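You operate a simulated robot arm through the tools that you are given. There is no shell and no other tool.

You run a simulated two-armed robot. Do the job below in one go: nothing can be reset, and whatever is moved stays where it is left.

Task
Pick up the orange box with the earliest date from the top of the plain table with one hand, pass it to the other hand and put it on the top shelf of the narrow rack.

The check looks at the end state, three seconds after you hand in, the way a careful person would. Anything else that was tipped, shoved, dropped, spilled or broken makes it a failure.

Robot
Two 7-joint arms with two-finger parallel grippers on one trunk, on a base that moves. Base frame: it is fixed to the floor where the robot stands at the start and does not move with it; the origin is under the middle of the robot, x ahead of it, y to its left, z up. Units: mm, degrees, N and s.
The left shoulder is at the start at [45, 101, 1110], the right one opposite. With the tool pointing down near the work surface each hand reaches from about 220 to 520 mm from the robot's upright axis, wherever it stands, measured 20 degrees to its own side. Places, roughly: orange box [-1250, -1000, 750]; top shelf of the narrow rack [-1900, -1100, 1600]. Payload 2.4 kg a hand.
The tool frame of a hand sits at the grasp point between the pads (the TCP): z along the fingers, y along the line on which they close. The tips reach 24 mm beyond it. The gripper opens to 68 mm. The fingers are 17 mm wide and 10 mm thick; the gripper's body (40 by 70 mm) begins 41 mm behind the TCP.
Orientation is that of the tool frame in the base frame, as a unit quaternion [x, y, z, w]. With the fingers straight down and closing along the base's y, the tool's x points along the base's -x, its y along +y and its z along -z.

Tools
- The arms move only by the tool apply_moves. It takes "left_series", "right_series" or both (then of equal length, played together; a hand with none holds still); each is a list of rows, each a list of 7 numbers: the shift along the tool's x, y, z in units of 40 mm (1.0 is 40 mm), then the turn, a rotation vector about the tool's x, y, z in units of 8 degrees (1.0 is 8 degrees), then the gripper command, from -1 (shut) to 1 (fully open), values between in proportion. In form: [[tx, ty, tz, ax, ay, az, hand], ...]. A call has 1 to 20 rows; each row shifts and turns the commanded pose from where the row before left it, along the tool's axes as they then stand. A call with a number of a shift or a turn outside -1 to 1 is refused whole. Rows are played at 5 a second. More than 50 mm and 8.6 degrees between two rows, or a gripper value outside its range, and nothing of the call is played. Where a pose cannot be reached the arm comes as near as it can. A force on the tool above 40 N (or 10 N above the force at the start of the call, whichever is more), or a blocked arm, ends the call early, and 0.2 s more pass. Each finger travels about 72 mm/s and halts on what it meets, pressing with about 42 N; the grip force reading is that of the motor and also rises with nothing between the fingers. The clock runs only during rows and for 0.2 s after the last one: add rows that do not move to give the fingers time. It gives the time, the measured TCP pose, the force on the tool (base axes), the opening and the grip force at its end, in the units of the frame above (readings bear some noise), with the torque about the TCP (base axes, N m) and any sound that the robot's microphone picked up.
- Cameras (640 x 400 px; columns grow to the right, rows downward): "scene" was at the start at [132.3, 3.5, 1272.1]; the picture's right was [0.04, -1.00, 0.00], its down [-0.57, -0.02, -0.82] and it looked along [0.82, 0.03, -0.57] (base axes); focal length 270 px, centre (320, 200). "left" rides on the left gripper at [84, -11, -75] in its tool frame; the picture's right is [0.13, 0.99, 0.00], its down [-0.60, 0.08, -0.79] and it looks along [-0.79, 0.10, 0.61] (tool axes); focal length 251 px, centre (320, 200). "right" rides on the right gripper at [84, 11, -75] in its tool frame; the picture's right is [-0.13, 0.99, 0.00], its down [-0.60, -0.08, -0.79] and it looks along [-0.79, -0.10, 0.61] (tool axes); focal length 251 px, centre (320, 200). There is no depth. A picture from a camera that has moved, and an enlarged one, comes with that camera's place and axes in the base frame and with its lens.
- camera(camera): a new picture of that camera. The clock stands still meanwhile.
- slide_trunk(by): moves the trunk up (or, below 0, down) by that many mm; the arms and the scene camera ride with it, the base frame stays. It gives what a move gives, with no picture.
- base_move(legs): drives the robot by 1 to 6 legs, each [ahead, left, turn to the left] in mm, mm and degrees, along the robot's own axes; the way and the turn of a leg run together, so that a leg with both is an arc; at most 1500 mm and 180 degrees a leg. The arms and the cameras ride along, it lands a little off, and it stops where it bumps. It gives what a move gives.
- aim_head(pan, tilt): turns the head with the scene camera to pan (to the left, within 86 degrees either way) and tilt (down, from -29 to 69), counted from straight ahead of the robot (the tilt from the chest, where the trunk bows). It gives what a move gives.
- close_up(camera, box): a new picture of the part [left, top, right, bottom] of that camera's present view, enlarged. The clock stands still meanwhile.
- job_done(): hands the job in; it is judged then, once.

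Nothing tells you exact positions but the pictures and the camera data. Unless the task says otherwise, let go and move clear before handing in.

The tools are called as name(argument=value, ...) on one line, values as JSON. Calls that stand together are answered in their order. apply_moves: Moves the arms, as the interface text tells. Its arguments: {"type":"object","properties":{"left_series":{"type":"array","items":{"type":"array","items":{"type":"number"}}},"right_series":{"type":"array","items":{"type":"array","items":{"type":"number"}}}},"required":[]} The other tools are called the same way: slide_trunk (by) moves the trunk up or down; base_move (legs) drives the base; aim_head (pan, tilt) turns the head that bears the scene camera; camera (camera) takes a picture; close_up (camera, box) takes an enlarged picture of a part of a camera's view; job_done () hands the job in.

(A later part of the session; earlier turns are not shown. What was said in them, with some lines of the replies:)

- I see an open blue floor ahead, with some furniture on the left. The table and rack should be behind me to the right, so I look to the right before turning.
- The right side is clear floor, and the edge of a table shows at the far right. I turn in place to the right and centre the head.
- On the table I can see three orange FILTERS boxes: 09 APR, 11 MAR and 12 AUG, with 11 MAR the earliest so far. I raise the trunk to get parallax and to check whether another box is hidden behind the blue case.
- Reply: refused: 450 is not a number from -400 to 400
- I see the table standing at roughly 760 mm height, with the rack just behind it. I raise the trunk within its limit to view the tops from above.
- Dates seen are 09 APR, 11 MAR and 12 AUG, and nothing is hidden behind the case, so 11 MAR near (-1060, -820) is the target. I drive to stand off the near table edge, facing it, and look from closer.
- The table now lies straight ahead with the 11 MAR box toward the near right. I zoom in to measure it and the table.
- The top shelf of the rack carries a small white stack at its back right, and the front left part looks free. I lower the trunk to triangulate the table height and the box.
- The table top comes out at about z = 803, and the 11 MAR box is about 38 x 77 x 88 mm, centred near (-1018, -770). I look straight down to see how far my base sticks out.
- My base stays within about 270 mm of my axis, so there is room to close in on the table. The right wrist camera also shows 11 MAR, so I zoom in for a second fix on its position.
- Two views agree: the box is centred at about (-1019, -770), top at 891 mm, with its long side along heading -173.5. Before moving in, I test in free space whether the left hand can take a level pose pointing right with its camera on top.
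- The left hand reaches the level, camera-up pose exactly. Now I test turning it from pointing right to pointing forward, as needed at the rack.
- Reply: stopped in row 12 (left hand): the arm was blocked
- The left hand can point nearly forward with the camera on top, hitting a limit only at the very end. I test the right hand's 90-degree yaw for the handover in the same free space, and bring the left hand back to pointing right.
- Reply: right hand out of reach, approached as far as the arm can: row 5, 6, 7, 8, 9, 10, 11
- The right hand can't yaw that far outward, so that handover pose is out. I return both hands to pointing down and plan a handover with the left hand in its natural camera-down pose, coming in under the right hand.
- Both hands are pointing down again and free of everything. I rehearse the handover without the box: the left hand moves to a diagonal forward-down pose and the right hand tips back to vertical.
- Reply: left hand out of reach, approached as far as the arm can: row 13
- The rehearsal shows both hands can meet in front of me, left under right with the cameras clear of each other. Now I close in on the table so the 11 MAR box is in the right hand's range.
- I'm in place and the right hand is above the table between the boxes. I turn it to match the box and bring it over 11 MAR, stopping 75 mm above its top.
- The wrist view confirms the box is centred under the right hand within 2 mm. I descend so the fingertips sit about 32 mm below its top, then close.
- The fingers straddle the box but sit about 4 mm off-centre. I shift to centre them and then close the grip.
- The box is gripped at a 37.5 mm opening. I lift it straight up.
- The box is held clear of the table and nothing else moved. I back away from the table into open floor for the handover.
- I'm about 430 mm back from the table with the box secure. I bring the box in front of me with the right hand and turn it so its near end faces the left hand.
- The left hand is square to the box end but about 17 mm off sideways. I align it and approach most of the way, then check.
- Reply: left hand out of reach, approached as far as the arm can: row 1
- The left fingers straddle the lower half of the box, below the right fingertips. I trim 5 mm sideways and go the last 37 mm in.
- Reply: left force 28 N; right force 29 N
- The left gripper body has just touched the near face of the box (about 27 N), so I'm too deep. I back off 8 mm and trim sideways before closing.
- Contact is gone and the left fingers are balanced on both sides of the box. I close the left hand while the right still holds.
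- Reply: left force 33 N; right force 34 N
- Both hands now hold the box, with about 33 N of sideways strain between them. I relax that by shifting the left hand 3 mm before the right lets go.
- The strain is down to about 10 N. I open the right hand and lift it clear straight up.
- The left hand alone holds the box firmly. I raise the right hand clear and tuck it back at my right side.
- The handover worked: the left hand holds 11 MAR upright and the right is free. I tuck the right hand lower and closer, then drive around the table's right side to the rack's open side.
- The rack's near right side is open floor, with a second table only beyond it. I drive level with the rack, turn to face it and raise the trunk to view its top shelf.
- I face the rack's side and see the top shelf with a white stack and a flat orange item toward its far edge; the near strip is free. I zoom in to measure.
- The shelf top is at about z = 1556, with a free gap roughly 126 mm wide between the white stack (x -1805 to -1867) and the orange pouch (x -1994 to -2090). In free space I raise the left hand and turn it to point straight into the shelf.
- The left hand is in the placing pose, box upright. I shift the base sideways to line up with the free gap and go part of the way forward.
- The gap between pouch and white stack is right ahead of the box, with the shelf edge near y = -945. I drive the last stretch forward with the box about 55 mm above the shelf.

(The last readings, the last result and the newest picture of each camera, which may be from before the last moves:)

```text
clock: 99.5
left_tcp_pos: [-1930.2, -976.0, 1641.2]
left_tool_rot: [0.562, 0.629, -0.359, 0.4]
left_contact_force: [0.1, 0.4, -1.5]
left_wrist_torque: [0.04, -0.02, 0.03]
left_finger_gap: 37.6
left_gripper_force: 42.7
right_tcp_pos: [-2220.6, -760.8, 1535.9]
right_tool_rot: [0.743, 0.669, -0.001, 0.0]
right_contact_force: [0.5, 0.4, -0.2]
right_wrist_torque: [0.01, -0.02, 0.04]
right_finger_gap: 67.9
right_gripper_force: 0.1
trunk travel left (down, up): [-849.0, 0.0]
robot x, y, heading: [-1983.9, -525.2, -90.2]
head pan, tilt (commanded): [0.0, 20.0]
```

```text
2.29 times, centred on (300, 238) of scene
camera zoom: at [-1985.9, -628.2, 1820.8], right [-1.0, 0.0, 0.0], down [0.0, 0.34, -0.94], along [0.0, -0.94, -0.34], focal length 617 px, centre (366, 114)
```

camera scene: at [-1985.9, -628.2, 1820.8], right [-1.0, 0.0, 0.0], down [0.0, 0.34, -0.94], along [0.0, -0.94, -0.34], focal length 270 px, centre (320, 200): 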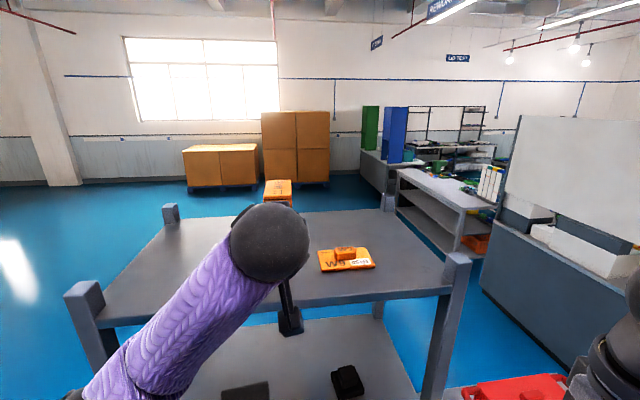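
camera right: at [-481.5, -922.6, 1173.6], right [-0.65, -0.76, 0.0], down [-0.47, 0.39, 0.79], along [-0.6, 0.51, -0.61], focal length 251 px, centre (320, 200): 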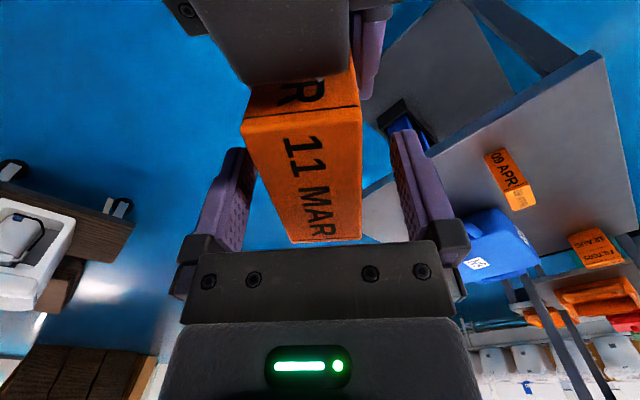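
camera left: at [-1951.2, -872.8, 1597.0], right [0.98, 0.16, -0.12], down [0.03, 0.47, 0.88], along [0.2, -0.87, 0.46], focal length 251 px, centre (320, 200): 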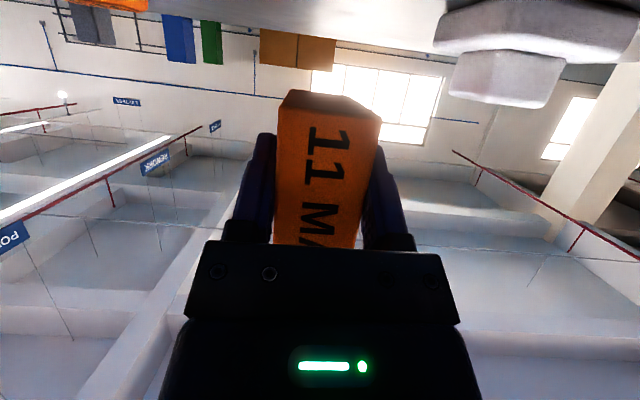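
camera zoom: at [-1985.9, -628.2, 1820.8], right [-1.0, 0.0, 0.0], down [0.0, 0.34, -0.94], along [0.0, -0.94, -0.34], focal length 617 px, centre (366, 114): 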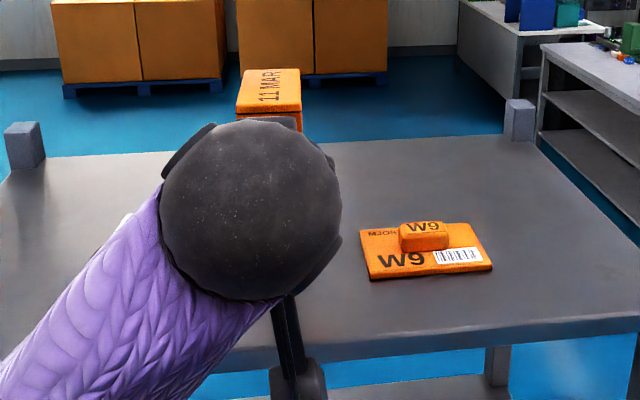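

The box hangs over the free gap, with about 38 mm to spare on each side and the near face about 36 mm inside the edge. I move 9 mm deeper and lower it 40 mm.

apply_moves(left_series=[[-0.095, 0, 0.204, 0, 0, 0, -1], [0.4535, 0, 0.2118, 0, 0, 0, -1], [0.4535, 0, 0.2118, 0, 0, 0, -1], [0, 0, 0, 0, 0, 0, -1]])

camera(camera="left")

close_up(camera="scene", box=[160, 150, 440, 325])

```text
clock: 100.5
left_tcp_pos: [-1929.9, -985.4, 1601.9]
left_tool_rot: [0.562, 0.628, -0.359, 0.4]
left_contact_force: [-0.4, 0.2, -1.0]
left_wrist_torque: [0.0, 0.02, 0.02]
left_finger_gap: 37.7
left_gripper_force: 42.8
right_tcp_pos: [-2221.3, -761.0, 1534.5]
right_tool_rot: [0.743, 0.67, 0.0, 0.0]
right_contact_force: [0.2, 0.8, 0.5]
right_wrist_torque: [-0.02, 0.0, 0.01]
right_finger_gap: 68.0
right_gripper_force: 0.0
trunk travel left (down, up): [-849.0, 0.0]
robot x, y, heading: [-1983.5, -525.8, -89.9]
head pan, tilt (commanded): [0.0, 20.0]
```

```text
taken
camera left: at [-1951.8, -882.8, 1558.3], right [0.98, 0.16, -0.12], down [0.03, 0.47, 0.88], along [0.2, -0.87, 0.46], focal length 251 px, centre (320, 200)
```

left: 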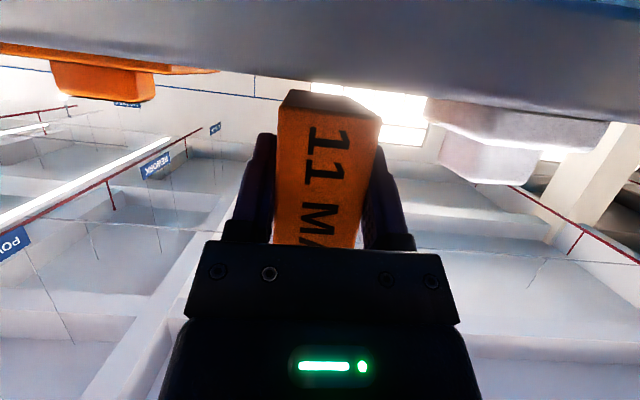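

```text
2.29 times, centred on (300, 238) of scene
camera zoom: at [-1985.9, -628.7, 1820.8], right [-1.0, 0.0, 0.0], down [0.0, 0.34, -0.94], along [0.0, -0.94, -0.34], focal length 617 px, centre (366, 114)
```

zoom: 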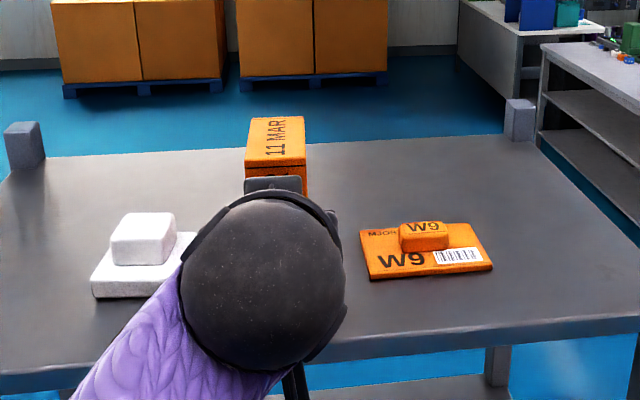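

The box bottom should be 10–15 mm above the shelf and centred in the gap. I lower it in small steps, watching the force.

apply_moves(left_series=[[0.091, 0, 0.042, 0, 0, 0, -1], [0.091, 0, 0.042, 0, 0, 0, -1], [0, 0, 0, 0, 0, 0, -1]])

close_up(camera="left", box=[240, 60, 400, 160])

```text
clock: 101.3
left_tcp_pos: [-1928.7, -985.7, 1593.5]
left_tool_rot: [0.563, 0.628, -0.359, 0.4]
left_contact_force: [-0.5, 0.4, -1.3]
left_wrist_torque: [0.03, -0.02, -0.02]
left_finger_gap: 37.7
left_gripper_force: 42.6
right_tcp_pos: [-2222.9, -760.5, 1535.4]
right_tool_rot: [0.743, 0.669, 0.0, -0.001]
right_contact_force: [0.6, -0.5, -0.4]
right_wrist_torque: [-0.01, -0.01, 0.0]
right_finger_gap: 68.1
right_gripper_force: 0.0
trunk travel left (down, up): [-849.0, 0.0]
robot x, y, heading: [-1987.9, -523.0, -90.1]
head pan, tilt (commanded): [0.0, 20.0]
```

```text
4.00 times, centred on (320, 110) of left
camera zoom: at [-1950.8, -882.7, 1549.1], right [0.98, 0.16, -0.12], down [0.03, 0.47, 0.88], along [0.2, -0.87, 0.46], focal length 1006 px, centre (320, 560)
```

zoom: 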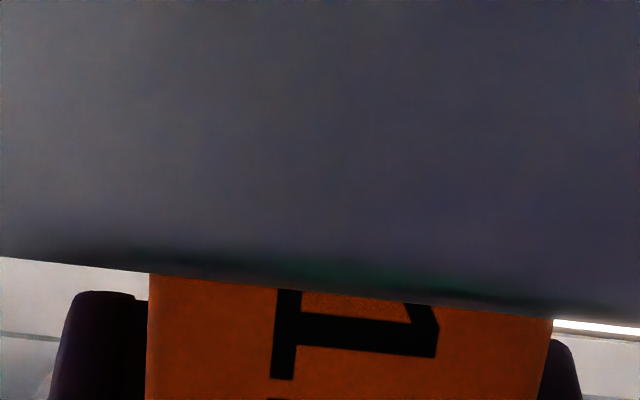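

The shelf edge now hides the bottom of the box, so it is only a few millimetres above the shelf. I continue in 2 mm steps.

apply_moves(left_series=[[0.0454, 0, 0.0212, 0, 0, 0, -1], [0, 0, 0, 0, 0, 0, -1]])

```text
clock: 101.9
left_tcp_pos: [-1928.1, -986.0, 1591.9]
left_tool_rot: [0.562, 0.628, -0.36, 0.4]
left_contact_force: [-1.0, -3.6, 8.9]
left_wrist_torque: [-0.3, -0.23, -0.11]
left_finger_gap: 37.7
left_gripper_force: 41.5
right_tcp_pos: [-2222.0, -761.0, 1535.2]
right_tool_rot: [0.743, 0.669, 0.0, 0.0]
right_contact_force: [0.6, -0.7, -0.4]
right_wrist_torque: [-0.03, 0.04, -0.01]
right_finger_gap: 67.8
right_gripper_force: 0.0
trunk travel left (down, up): [-849.0, 0.0]
robot x, y, heading: [-1987.9, -528.0, -90.1]
head pan, tilt (commanded): [0.0, 20.0]
```

The box touched the shelf, at about 9 N. I press 1 mm more to seat it flat, then open the left fingers gently and only partway.

apply_moves(left_series=[[0.0227, 0, 0.0106, 0, 0, 0, -1], [0, 0, 0, 0, 0, 0, -1]])

close_up(camera="scene", box=[220, 150, 340, 225])

```text
clock: 102.5
left_tcp_pos: [-1929.5, -984.7, 1592.6]
left_tool_rot: [0.561, 0.627, -0.362, 0.402]
left_contact_force: [1.1, -9.6, 34.8]
left_wrist_torque: [0.14, -0.11, 0.02]
left_finger_gap: 37.9
left_gripper_force: 42.0
right_tcp_pos: [-2222.0, -760.3, 1535.0]
right_tool_rot: [0.743, 0.67, -0.001, -0.001]
right_contact_force: [0.2, -0.1, 0.1]
right_wrist_torque: [0.03, -0.03, 0.0]
right_finger_gap: 67.7
right_gripper_force: 0.0
trunk travel left (down, up): [-849.0, 0.0]
robot x, y, heading: [-1985.1, -525.8, -90.0]
head pan, tilt (commanded): [0.0, 20.0]
```

```text
5.33 times, centred on (280, 188) of scene
camera zoom: at [-1986.2, -628.0, 1821.1], right [-1.0, 0.0, 0.0], down [0.0, 0.34, -0.94], along [0.0, -0.94, -0.34], focal length 1440 px, centre (533, 267)
```

zoom: 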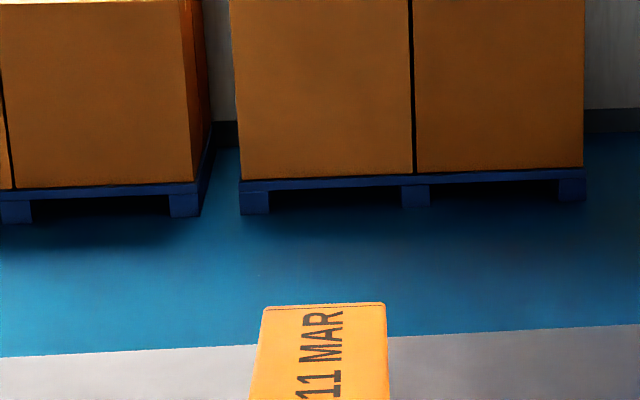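

The box is firmly seated (35 N), so I ease back 1 mm to relieve the press and then open the fingers a little.

apply_moves(left_series=[[-0.024, 0, -0.0112, 0, 0, 0, -1], [0, 0, 0, 0, 0, 0, -1], [0, 0, 0, 0, 0, 0, -1]])

```text
clock: 103.3
left_tcp_pos: [-1928.9, -985.9, 1591.1]
left_tool_rot: [0.562, 0.628, -0.36, 0.401]
left_contact_force: [0.1, -8.4, 34.9]
left_wrist_torque: [-0.2, -0.04, 0.01]
left_finger_gap: 37.5
left_gripper_force: 41.6
right_tcp_pos: [-2222.2, -759.7, 1535.6]
right_tool_rot: [0.743, 0.669, 0.0, 0.0]
right_contact_force: [-0.3, 0.4, -0.3]
right_wrist_torque: [0.0, -0.02, 0.01]
right_finger_gap: 68.0
right_gripper_force: 0.1
trunk travel left (down, up): [-849.0, 0.0]
robot x, y, heading: [-1983.2, -526.1, -90.0]
head pan, tilt (commanded): [0.0, 20.0]
```

The press is still about 35 N, so I ease up a little more.

apply_moves(left_series=[[-0.034, 0, -0.0159, 0, 0, 0, -1], [0, 0, 0, 0, 0, 0, -1], [0, 0, 0, 0, 0, 0, -1]])

```text
clock: 104.1
left_tcp_pos: [-1929.9, -983.6, 1591.5]
left_tool_rot: [0.563, 0.629, -0.358, 0.399]
left_contact_force: [-0.3, -2.5, 15.5]
left_wrist_torque: [-0.82, -0.11, -0.01]
left_finger_gap: 37.6
left_gripper_force: 42.2
right_tcp_pos: [-2221.6, -759.4, 1534.1]
right_tool_rot: [0.743, 0.669, -0.001, -0.001]
right_contact_force: [0.6, 0.6, 0.0]
right_wrist_torque: [0.0, 0.03, 0.02]
right_finger_gap: 68.0
right_gripper_force: 0.1
trunk travel left (down, up): [-849.0, 0.0]
robot x, y, heading: [-1987.0, -525.8, -90.3]
head pan, tilt (commanded): [0.0, 20.0]
```

Now only the far bottom edge carries a light 15 N, so the box is level to within a millimetre. I open the fingers slowly to about 51 mm.

apply_moves(left_series=[[0, 0, 0, 0, 0, 0, 0.05], [0, 0, 0, 0, 0, 0, 0.15], [0, 0, 0, 0, 0, 0, 0.25], [0, 0, 0, 0, 0, 0, 0.35], [0, 0, 0, 0, 0, 0, 0.5], [0, 0, 0, 0, 0, 0, 0.5], [0, 0, 0, 0, 0, 0, 0.5]])

camera(camera="left")

close_up(camera="scene", box=[160, 150, 440, 325])

```text
clock: 105.7
left_tcp_pos: [-1929.4, -985.1, 1593.2]
left_tool_rot: [0.563, 0.628, -0.36, 0.4]
left_contact_force: [0.2, 0.2, 0.5]
left_wrist_torque: [0.0, -0.01, 0.0]
left_finger_gap: 51.3
left_gripper_force: 0.1
right_tcp_pos: [-2221.8, -760.2, 1534.8]
right_tool_rot: [0.743, 0.669, -0.001, -0.001]
right_contact_force: [0.0, 0.0, 0.1]
right_wrist_torque: [0.02, 0.0, 0.0]
right_finger_gap: 67.8
right_gripper_force: 0.1
trunk travel left (down, up): [-849.0, 0.0]
robot x, y, heading: [-1987.6, -529.2, -90.4]
head pan, tilt (commanded): [0.0, 20.0]
```

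```text
taken
camera left: at [-1950.5, -882.7, 1548.1], right [0.98, 0.16, -0.12], down [0.03, 0.47, 0.88], along [0.2, -0.87, 0.46], focal length 251 px, centre (320, 200)
```

left: 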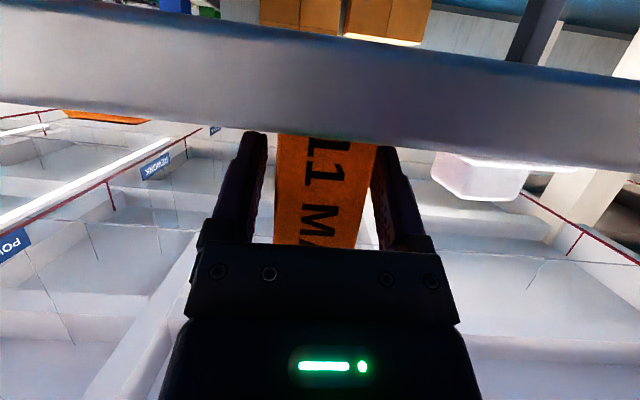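

```text
2.29 times, centred on (300, 238) of scene
camera zoom: at [-1986.0, -628.4, 1820.8], right [-1.0, 0.0, 0.0], down [0.0, 0.34, -0.94], along [0.0, -0.94, -0.34], focal length 617 px, centre (366, 114)
```

zoom: 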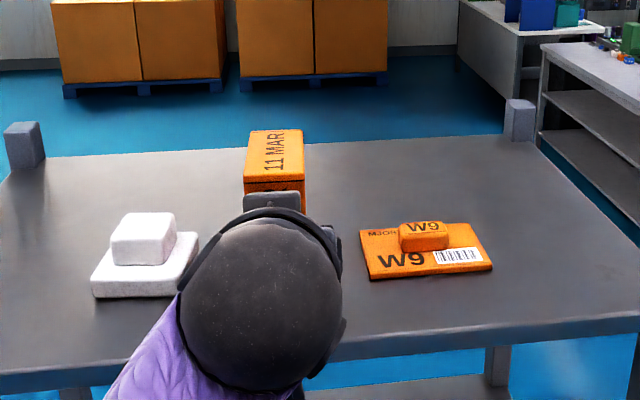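

The box stands on its own with zero force on the hand. I open a bit wider and withdraw straight back and up along the fingers.

apply_moves(left_series=[[0, 0, 0, 0, 0, 0, 0.75], [0, 0, 0, 0, 0, 0, 0.75], [0, 0, -0.25, 0, 0, 0, 0.75], [0, 0, -0.5, 0, 0, 0, 0.75], [0, 0, -0.5, 0, 0, 0, 0.75], [0, 0, -0.75, 0, 0, 0, 0.75], [0, 0, -0.75, 0, 0, 0, 0.75], [0, 0, 0, 0, 0, 0, 0.75]])

camera(camera="scene")

close_up(camera="scene", box=[160, 150, 440, 325])

camera(camera="left")

```text
clock: 107.5
left_tcp_pos: [-1936.7, -886.9, 1638.1]
left_tool_rot: [0.563, 0.628, -0.359, 0.399]
left_contact_force: [0.1, -0.4, -0.1]
left_wrist_torque: [-0.01, -0.03, -0.04]
left_finger_gap: 59.4
left_gripper_force: 0.0
right_tcp_pos: [-2220.7, -762.5, 1535.1]
right_tool_rot: [0.743, 0.669, 0.001, -0.001]
right_contact_force: [0.3, -0.4, 0.5]
right_wrist_torque: [0.01, 0.02, 0.01]
right_finger_gap: 68.0
right_gripper_force: 0.0
trunk travel left (down, up): [-849.0, 0.0]
robot x, y, heading: [-1983.0, -525.3, -90.0]
head pan, tilt (commanded): [0.0, 20.0]
```

```text
taken
camera scene: at [-1984.4, -629.5, 1820.7], right [-1.0, 0.0, 0.0], down [0.0, 0.34, -0.94], along [0.0, -0.94, -0.34], focal length 270 px, centre (320, 200)
```

scene: 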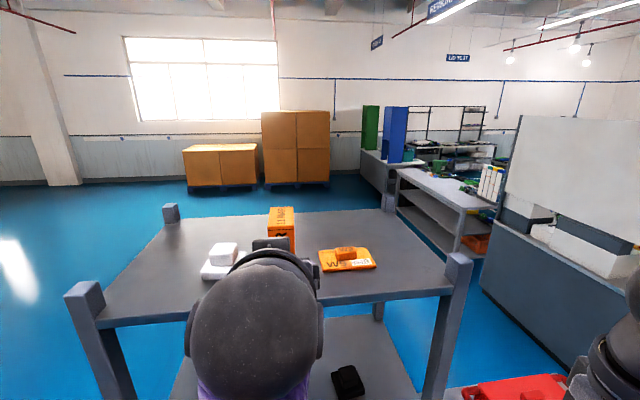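

```text
2.29 times, centred on (300, 238) of scene
camera zoom: at [-1984.4, -629.5, 1820.7], right [-1.0, 0.0, 0.0], down [0.0, 0.34, -0.94], along [0.0, -0.94, -0.34], focal length 617 px, centre (366, 114)
```

zoom: 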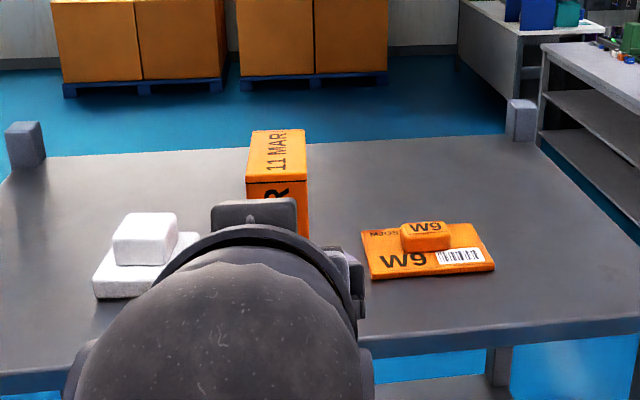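

```text
taken
camera left: at [-1958.9, -784.2, 1595.3], right [0.98, 0.16, -0.12], down [0.03, 0.47, 0.88], along [0.2, -0.87, 0.45], focal length 251 px, centre (320, 200)
```

left: 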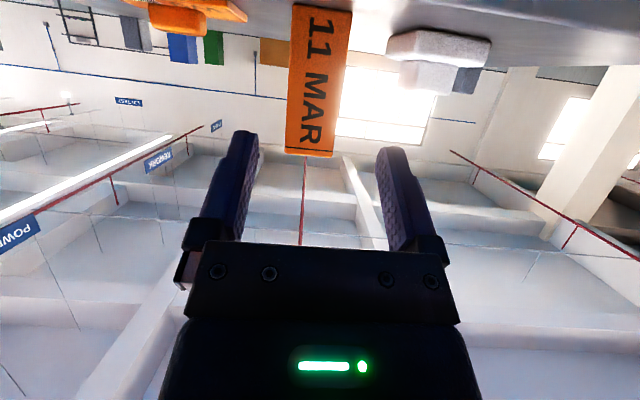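

The 11 MAR box stands upright on the top shelf between the white stack and the pouch, both untouched. I drive back clear and check the result.

base_move(legs=[[-320, 0, 0]])

aim_head(pan=0, tilt=25)

camera(camera="scene")

close_up(camera="scene", box=[200, 130, 460, 290])

camera(camera="left")

```text
clock: 109.6
left_tcp_pos: [-1941.7, -567.2, 1639.8]
left_tool_rot: [0.569, 0.623, -0.363, 0.396]
left_contact_force: [-1.0, 0.5, 0.1]
left_wrist_torque: [0.01, 0.02, 0.02]
left_finger_gap: 59.6
left_gripper_force: 0.2
right_tcp_pos: [-2221.2, -435.2, 1535.5]
right_tool_rot: [0.749, 0.663, -0.001, 0.0]
right_contact_force: [-0.2, -0.2, -1.0]
right_wrist_torque: [-0.03, 0.03, 0.01]
right_finger_gap: 68.1
right_gripper_force: 0.0
trunk travel left (down, up): [-849.0, 0.0]
robot x, y, heading: [-1982.2, -200.0, -91.1]
head pan, tilt (commanded): [0.0, 20.0]
```

```text
clock: 110.3
left_tcp_pos: [-1941.5, -565.8, 1640.2]
left_tool_rot: [0.568, 0.624, -0.362, 0.397]
left_contact_force: [0.4, 0.9, 0.5]
left_wrist_torque: [0.0, 0.02, -0.02]
left_finger_gap: 59.2
left_gripper_force: 0.1
right_tcp_pos: [-2222.4, -434.3, 1534.8]
right_tool_rot: [0.749, 0.663, 0.0, -0.001]
right_contact_force: [-0.3, -0.3, 0.5]
right_wrist_torque: [0.0, 0.0, -0.02]
right_finger_gap: 68.2
right_gripper_force: 0.1
trunk travel left (down, up): [-849.0, 0.0]
robot x, y, heading: [-1984.6, -203.2, -91.2]
head pan, tilt (commanded): [0.0, 25.0]
```

```text
taken
camera scene: at [-1984.2, -305.9, 1812.8], right [-1.0, 0.02, 0.0], down [0.01, 0.42, -0.91], along [-0.02, -0.91, -0.42], focal length 270 px, centre (320, 200)
```

scene: 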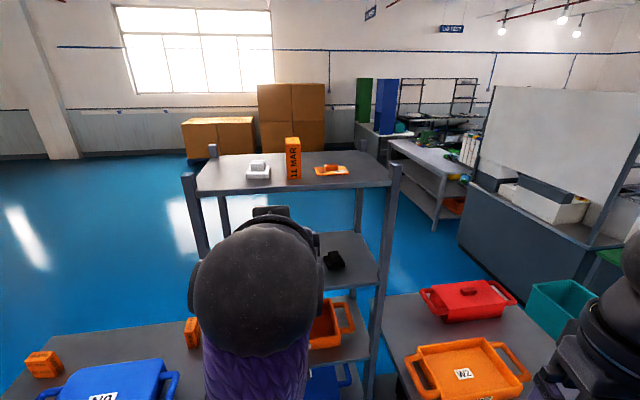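

```text
2.46 times, centred on (330, 210) of scene
camera zoom: at [-1984.2, -305.9, 1812.8], right [-1.0, 0.02, 0.0], down [0.01, 0.42, -0.91], along [-0.02, -0.91, -0.42], focal length 664 px, centre (295, 175)
```

zoom: 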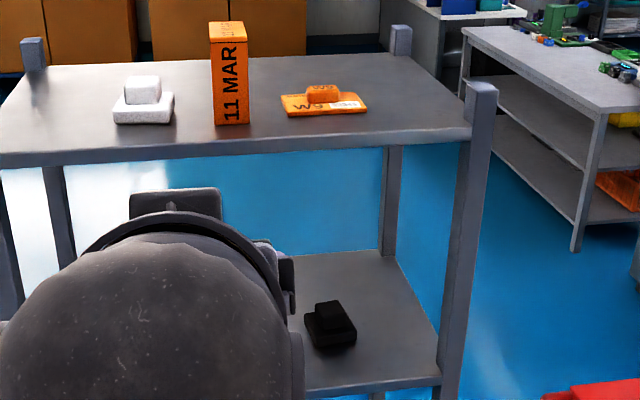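

```text
taken
camera left: at [-1961.4, -462.4, 1595.5], right [0.98, 0.15, -0.12], down [0.04, 0.47, 0.88], along [0.18, -0.87, 0.46], focal length 251 px, centre (320, 200)
```

left: 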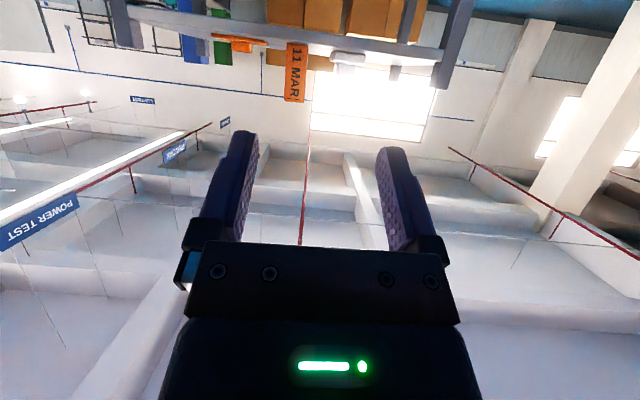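

The 11 MAR box stands upright on the rack's top shelf, the neighbouring items and the other two boxes are undisturbed, and both hands are empty and clear. I hand the job in.

job_done()

```text
The job is handed in.
```

The 11 MAR box, the earliest of the three dates on the table (the others were 09 APR and 12 AUG), is now standing upright on the top shelf of the narrow rack. The right hand picked it up, passed it to the left in open floor, and the left hand placed it.

- **Placement:** It sits in the gap between the small white stack and the orange pouch already on that shelf, with roughly 40 mm to spare on each side. Neither item was touched.
- **Handover:** The left gripper's body pressed lightly against the box once, at about 27 N, before I backed it off. The box did not slip.
- **End state:** In the last pictures the other two orange boxes and the blue case on the table look undisturbed. Both hands are empty, and the robot is standing clear of the rack.
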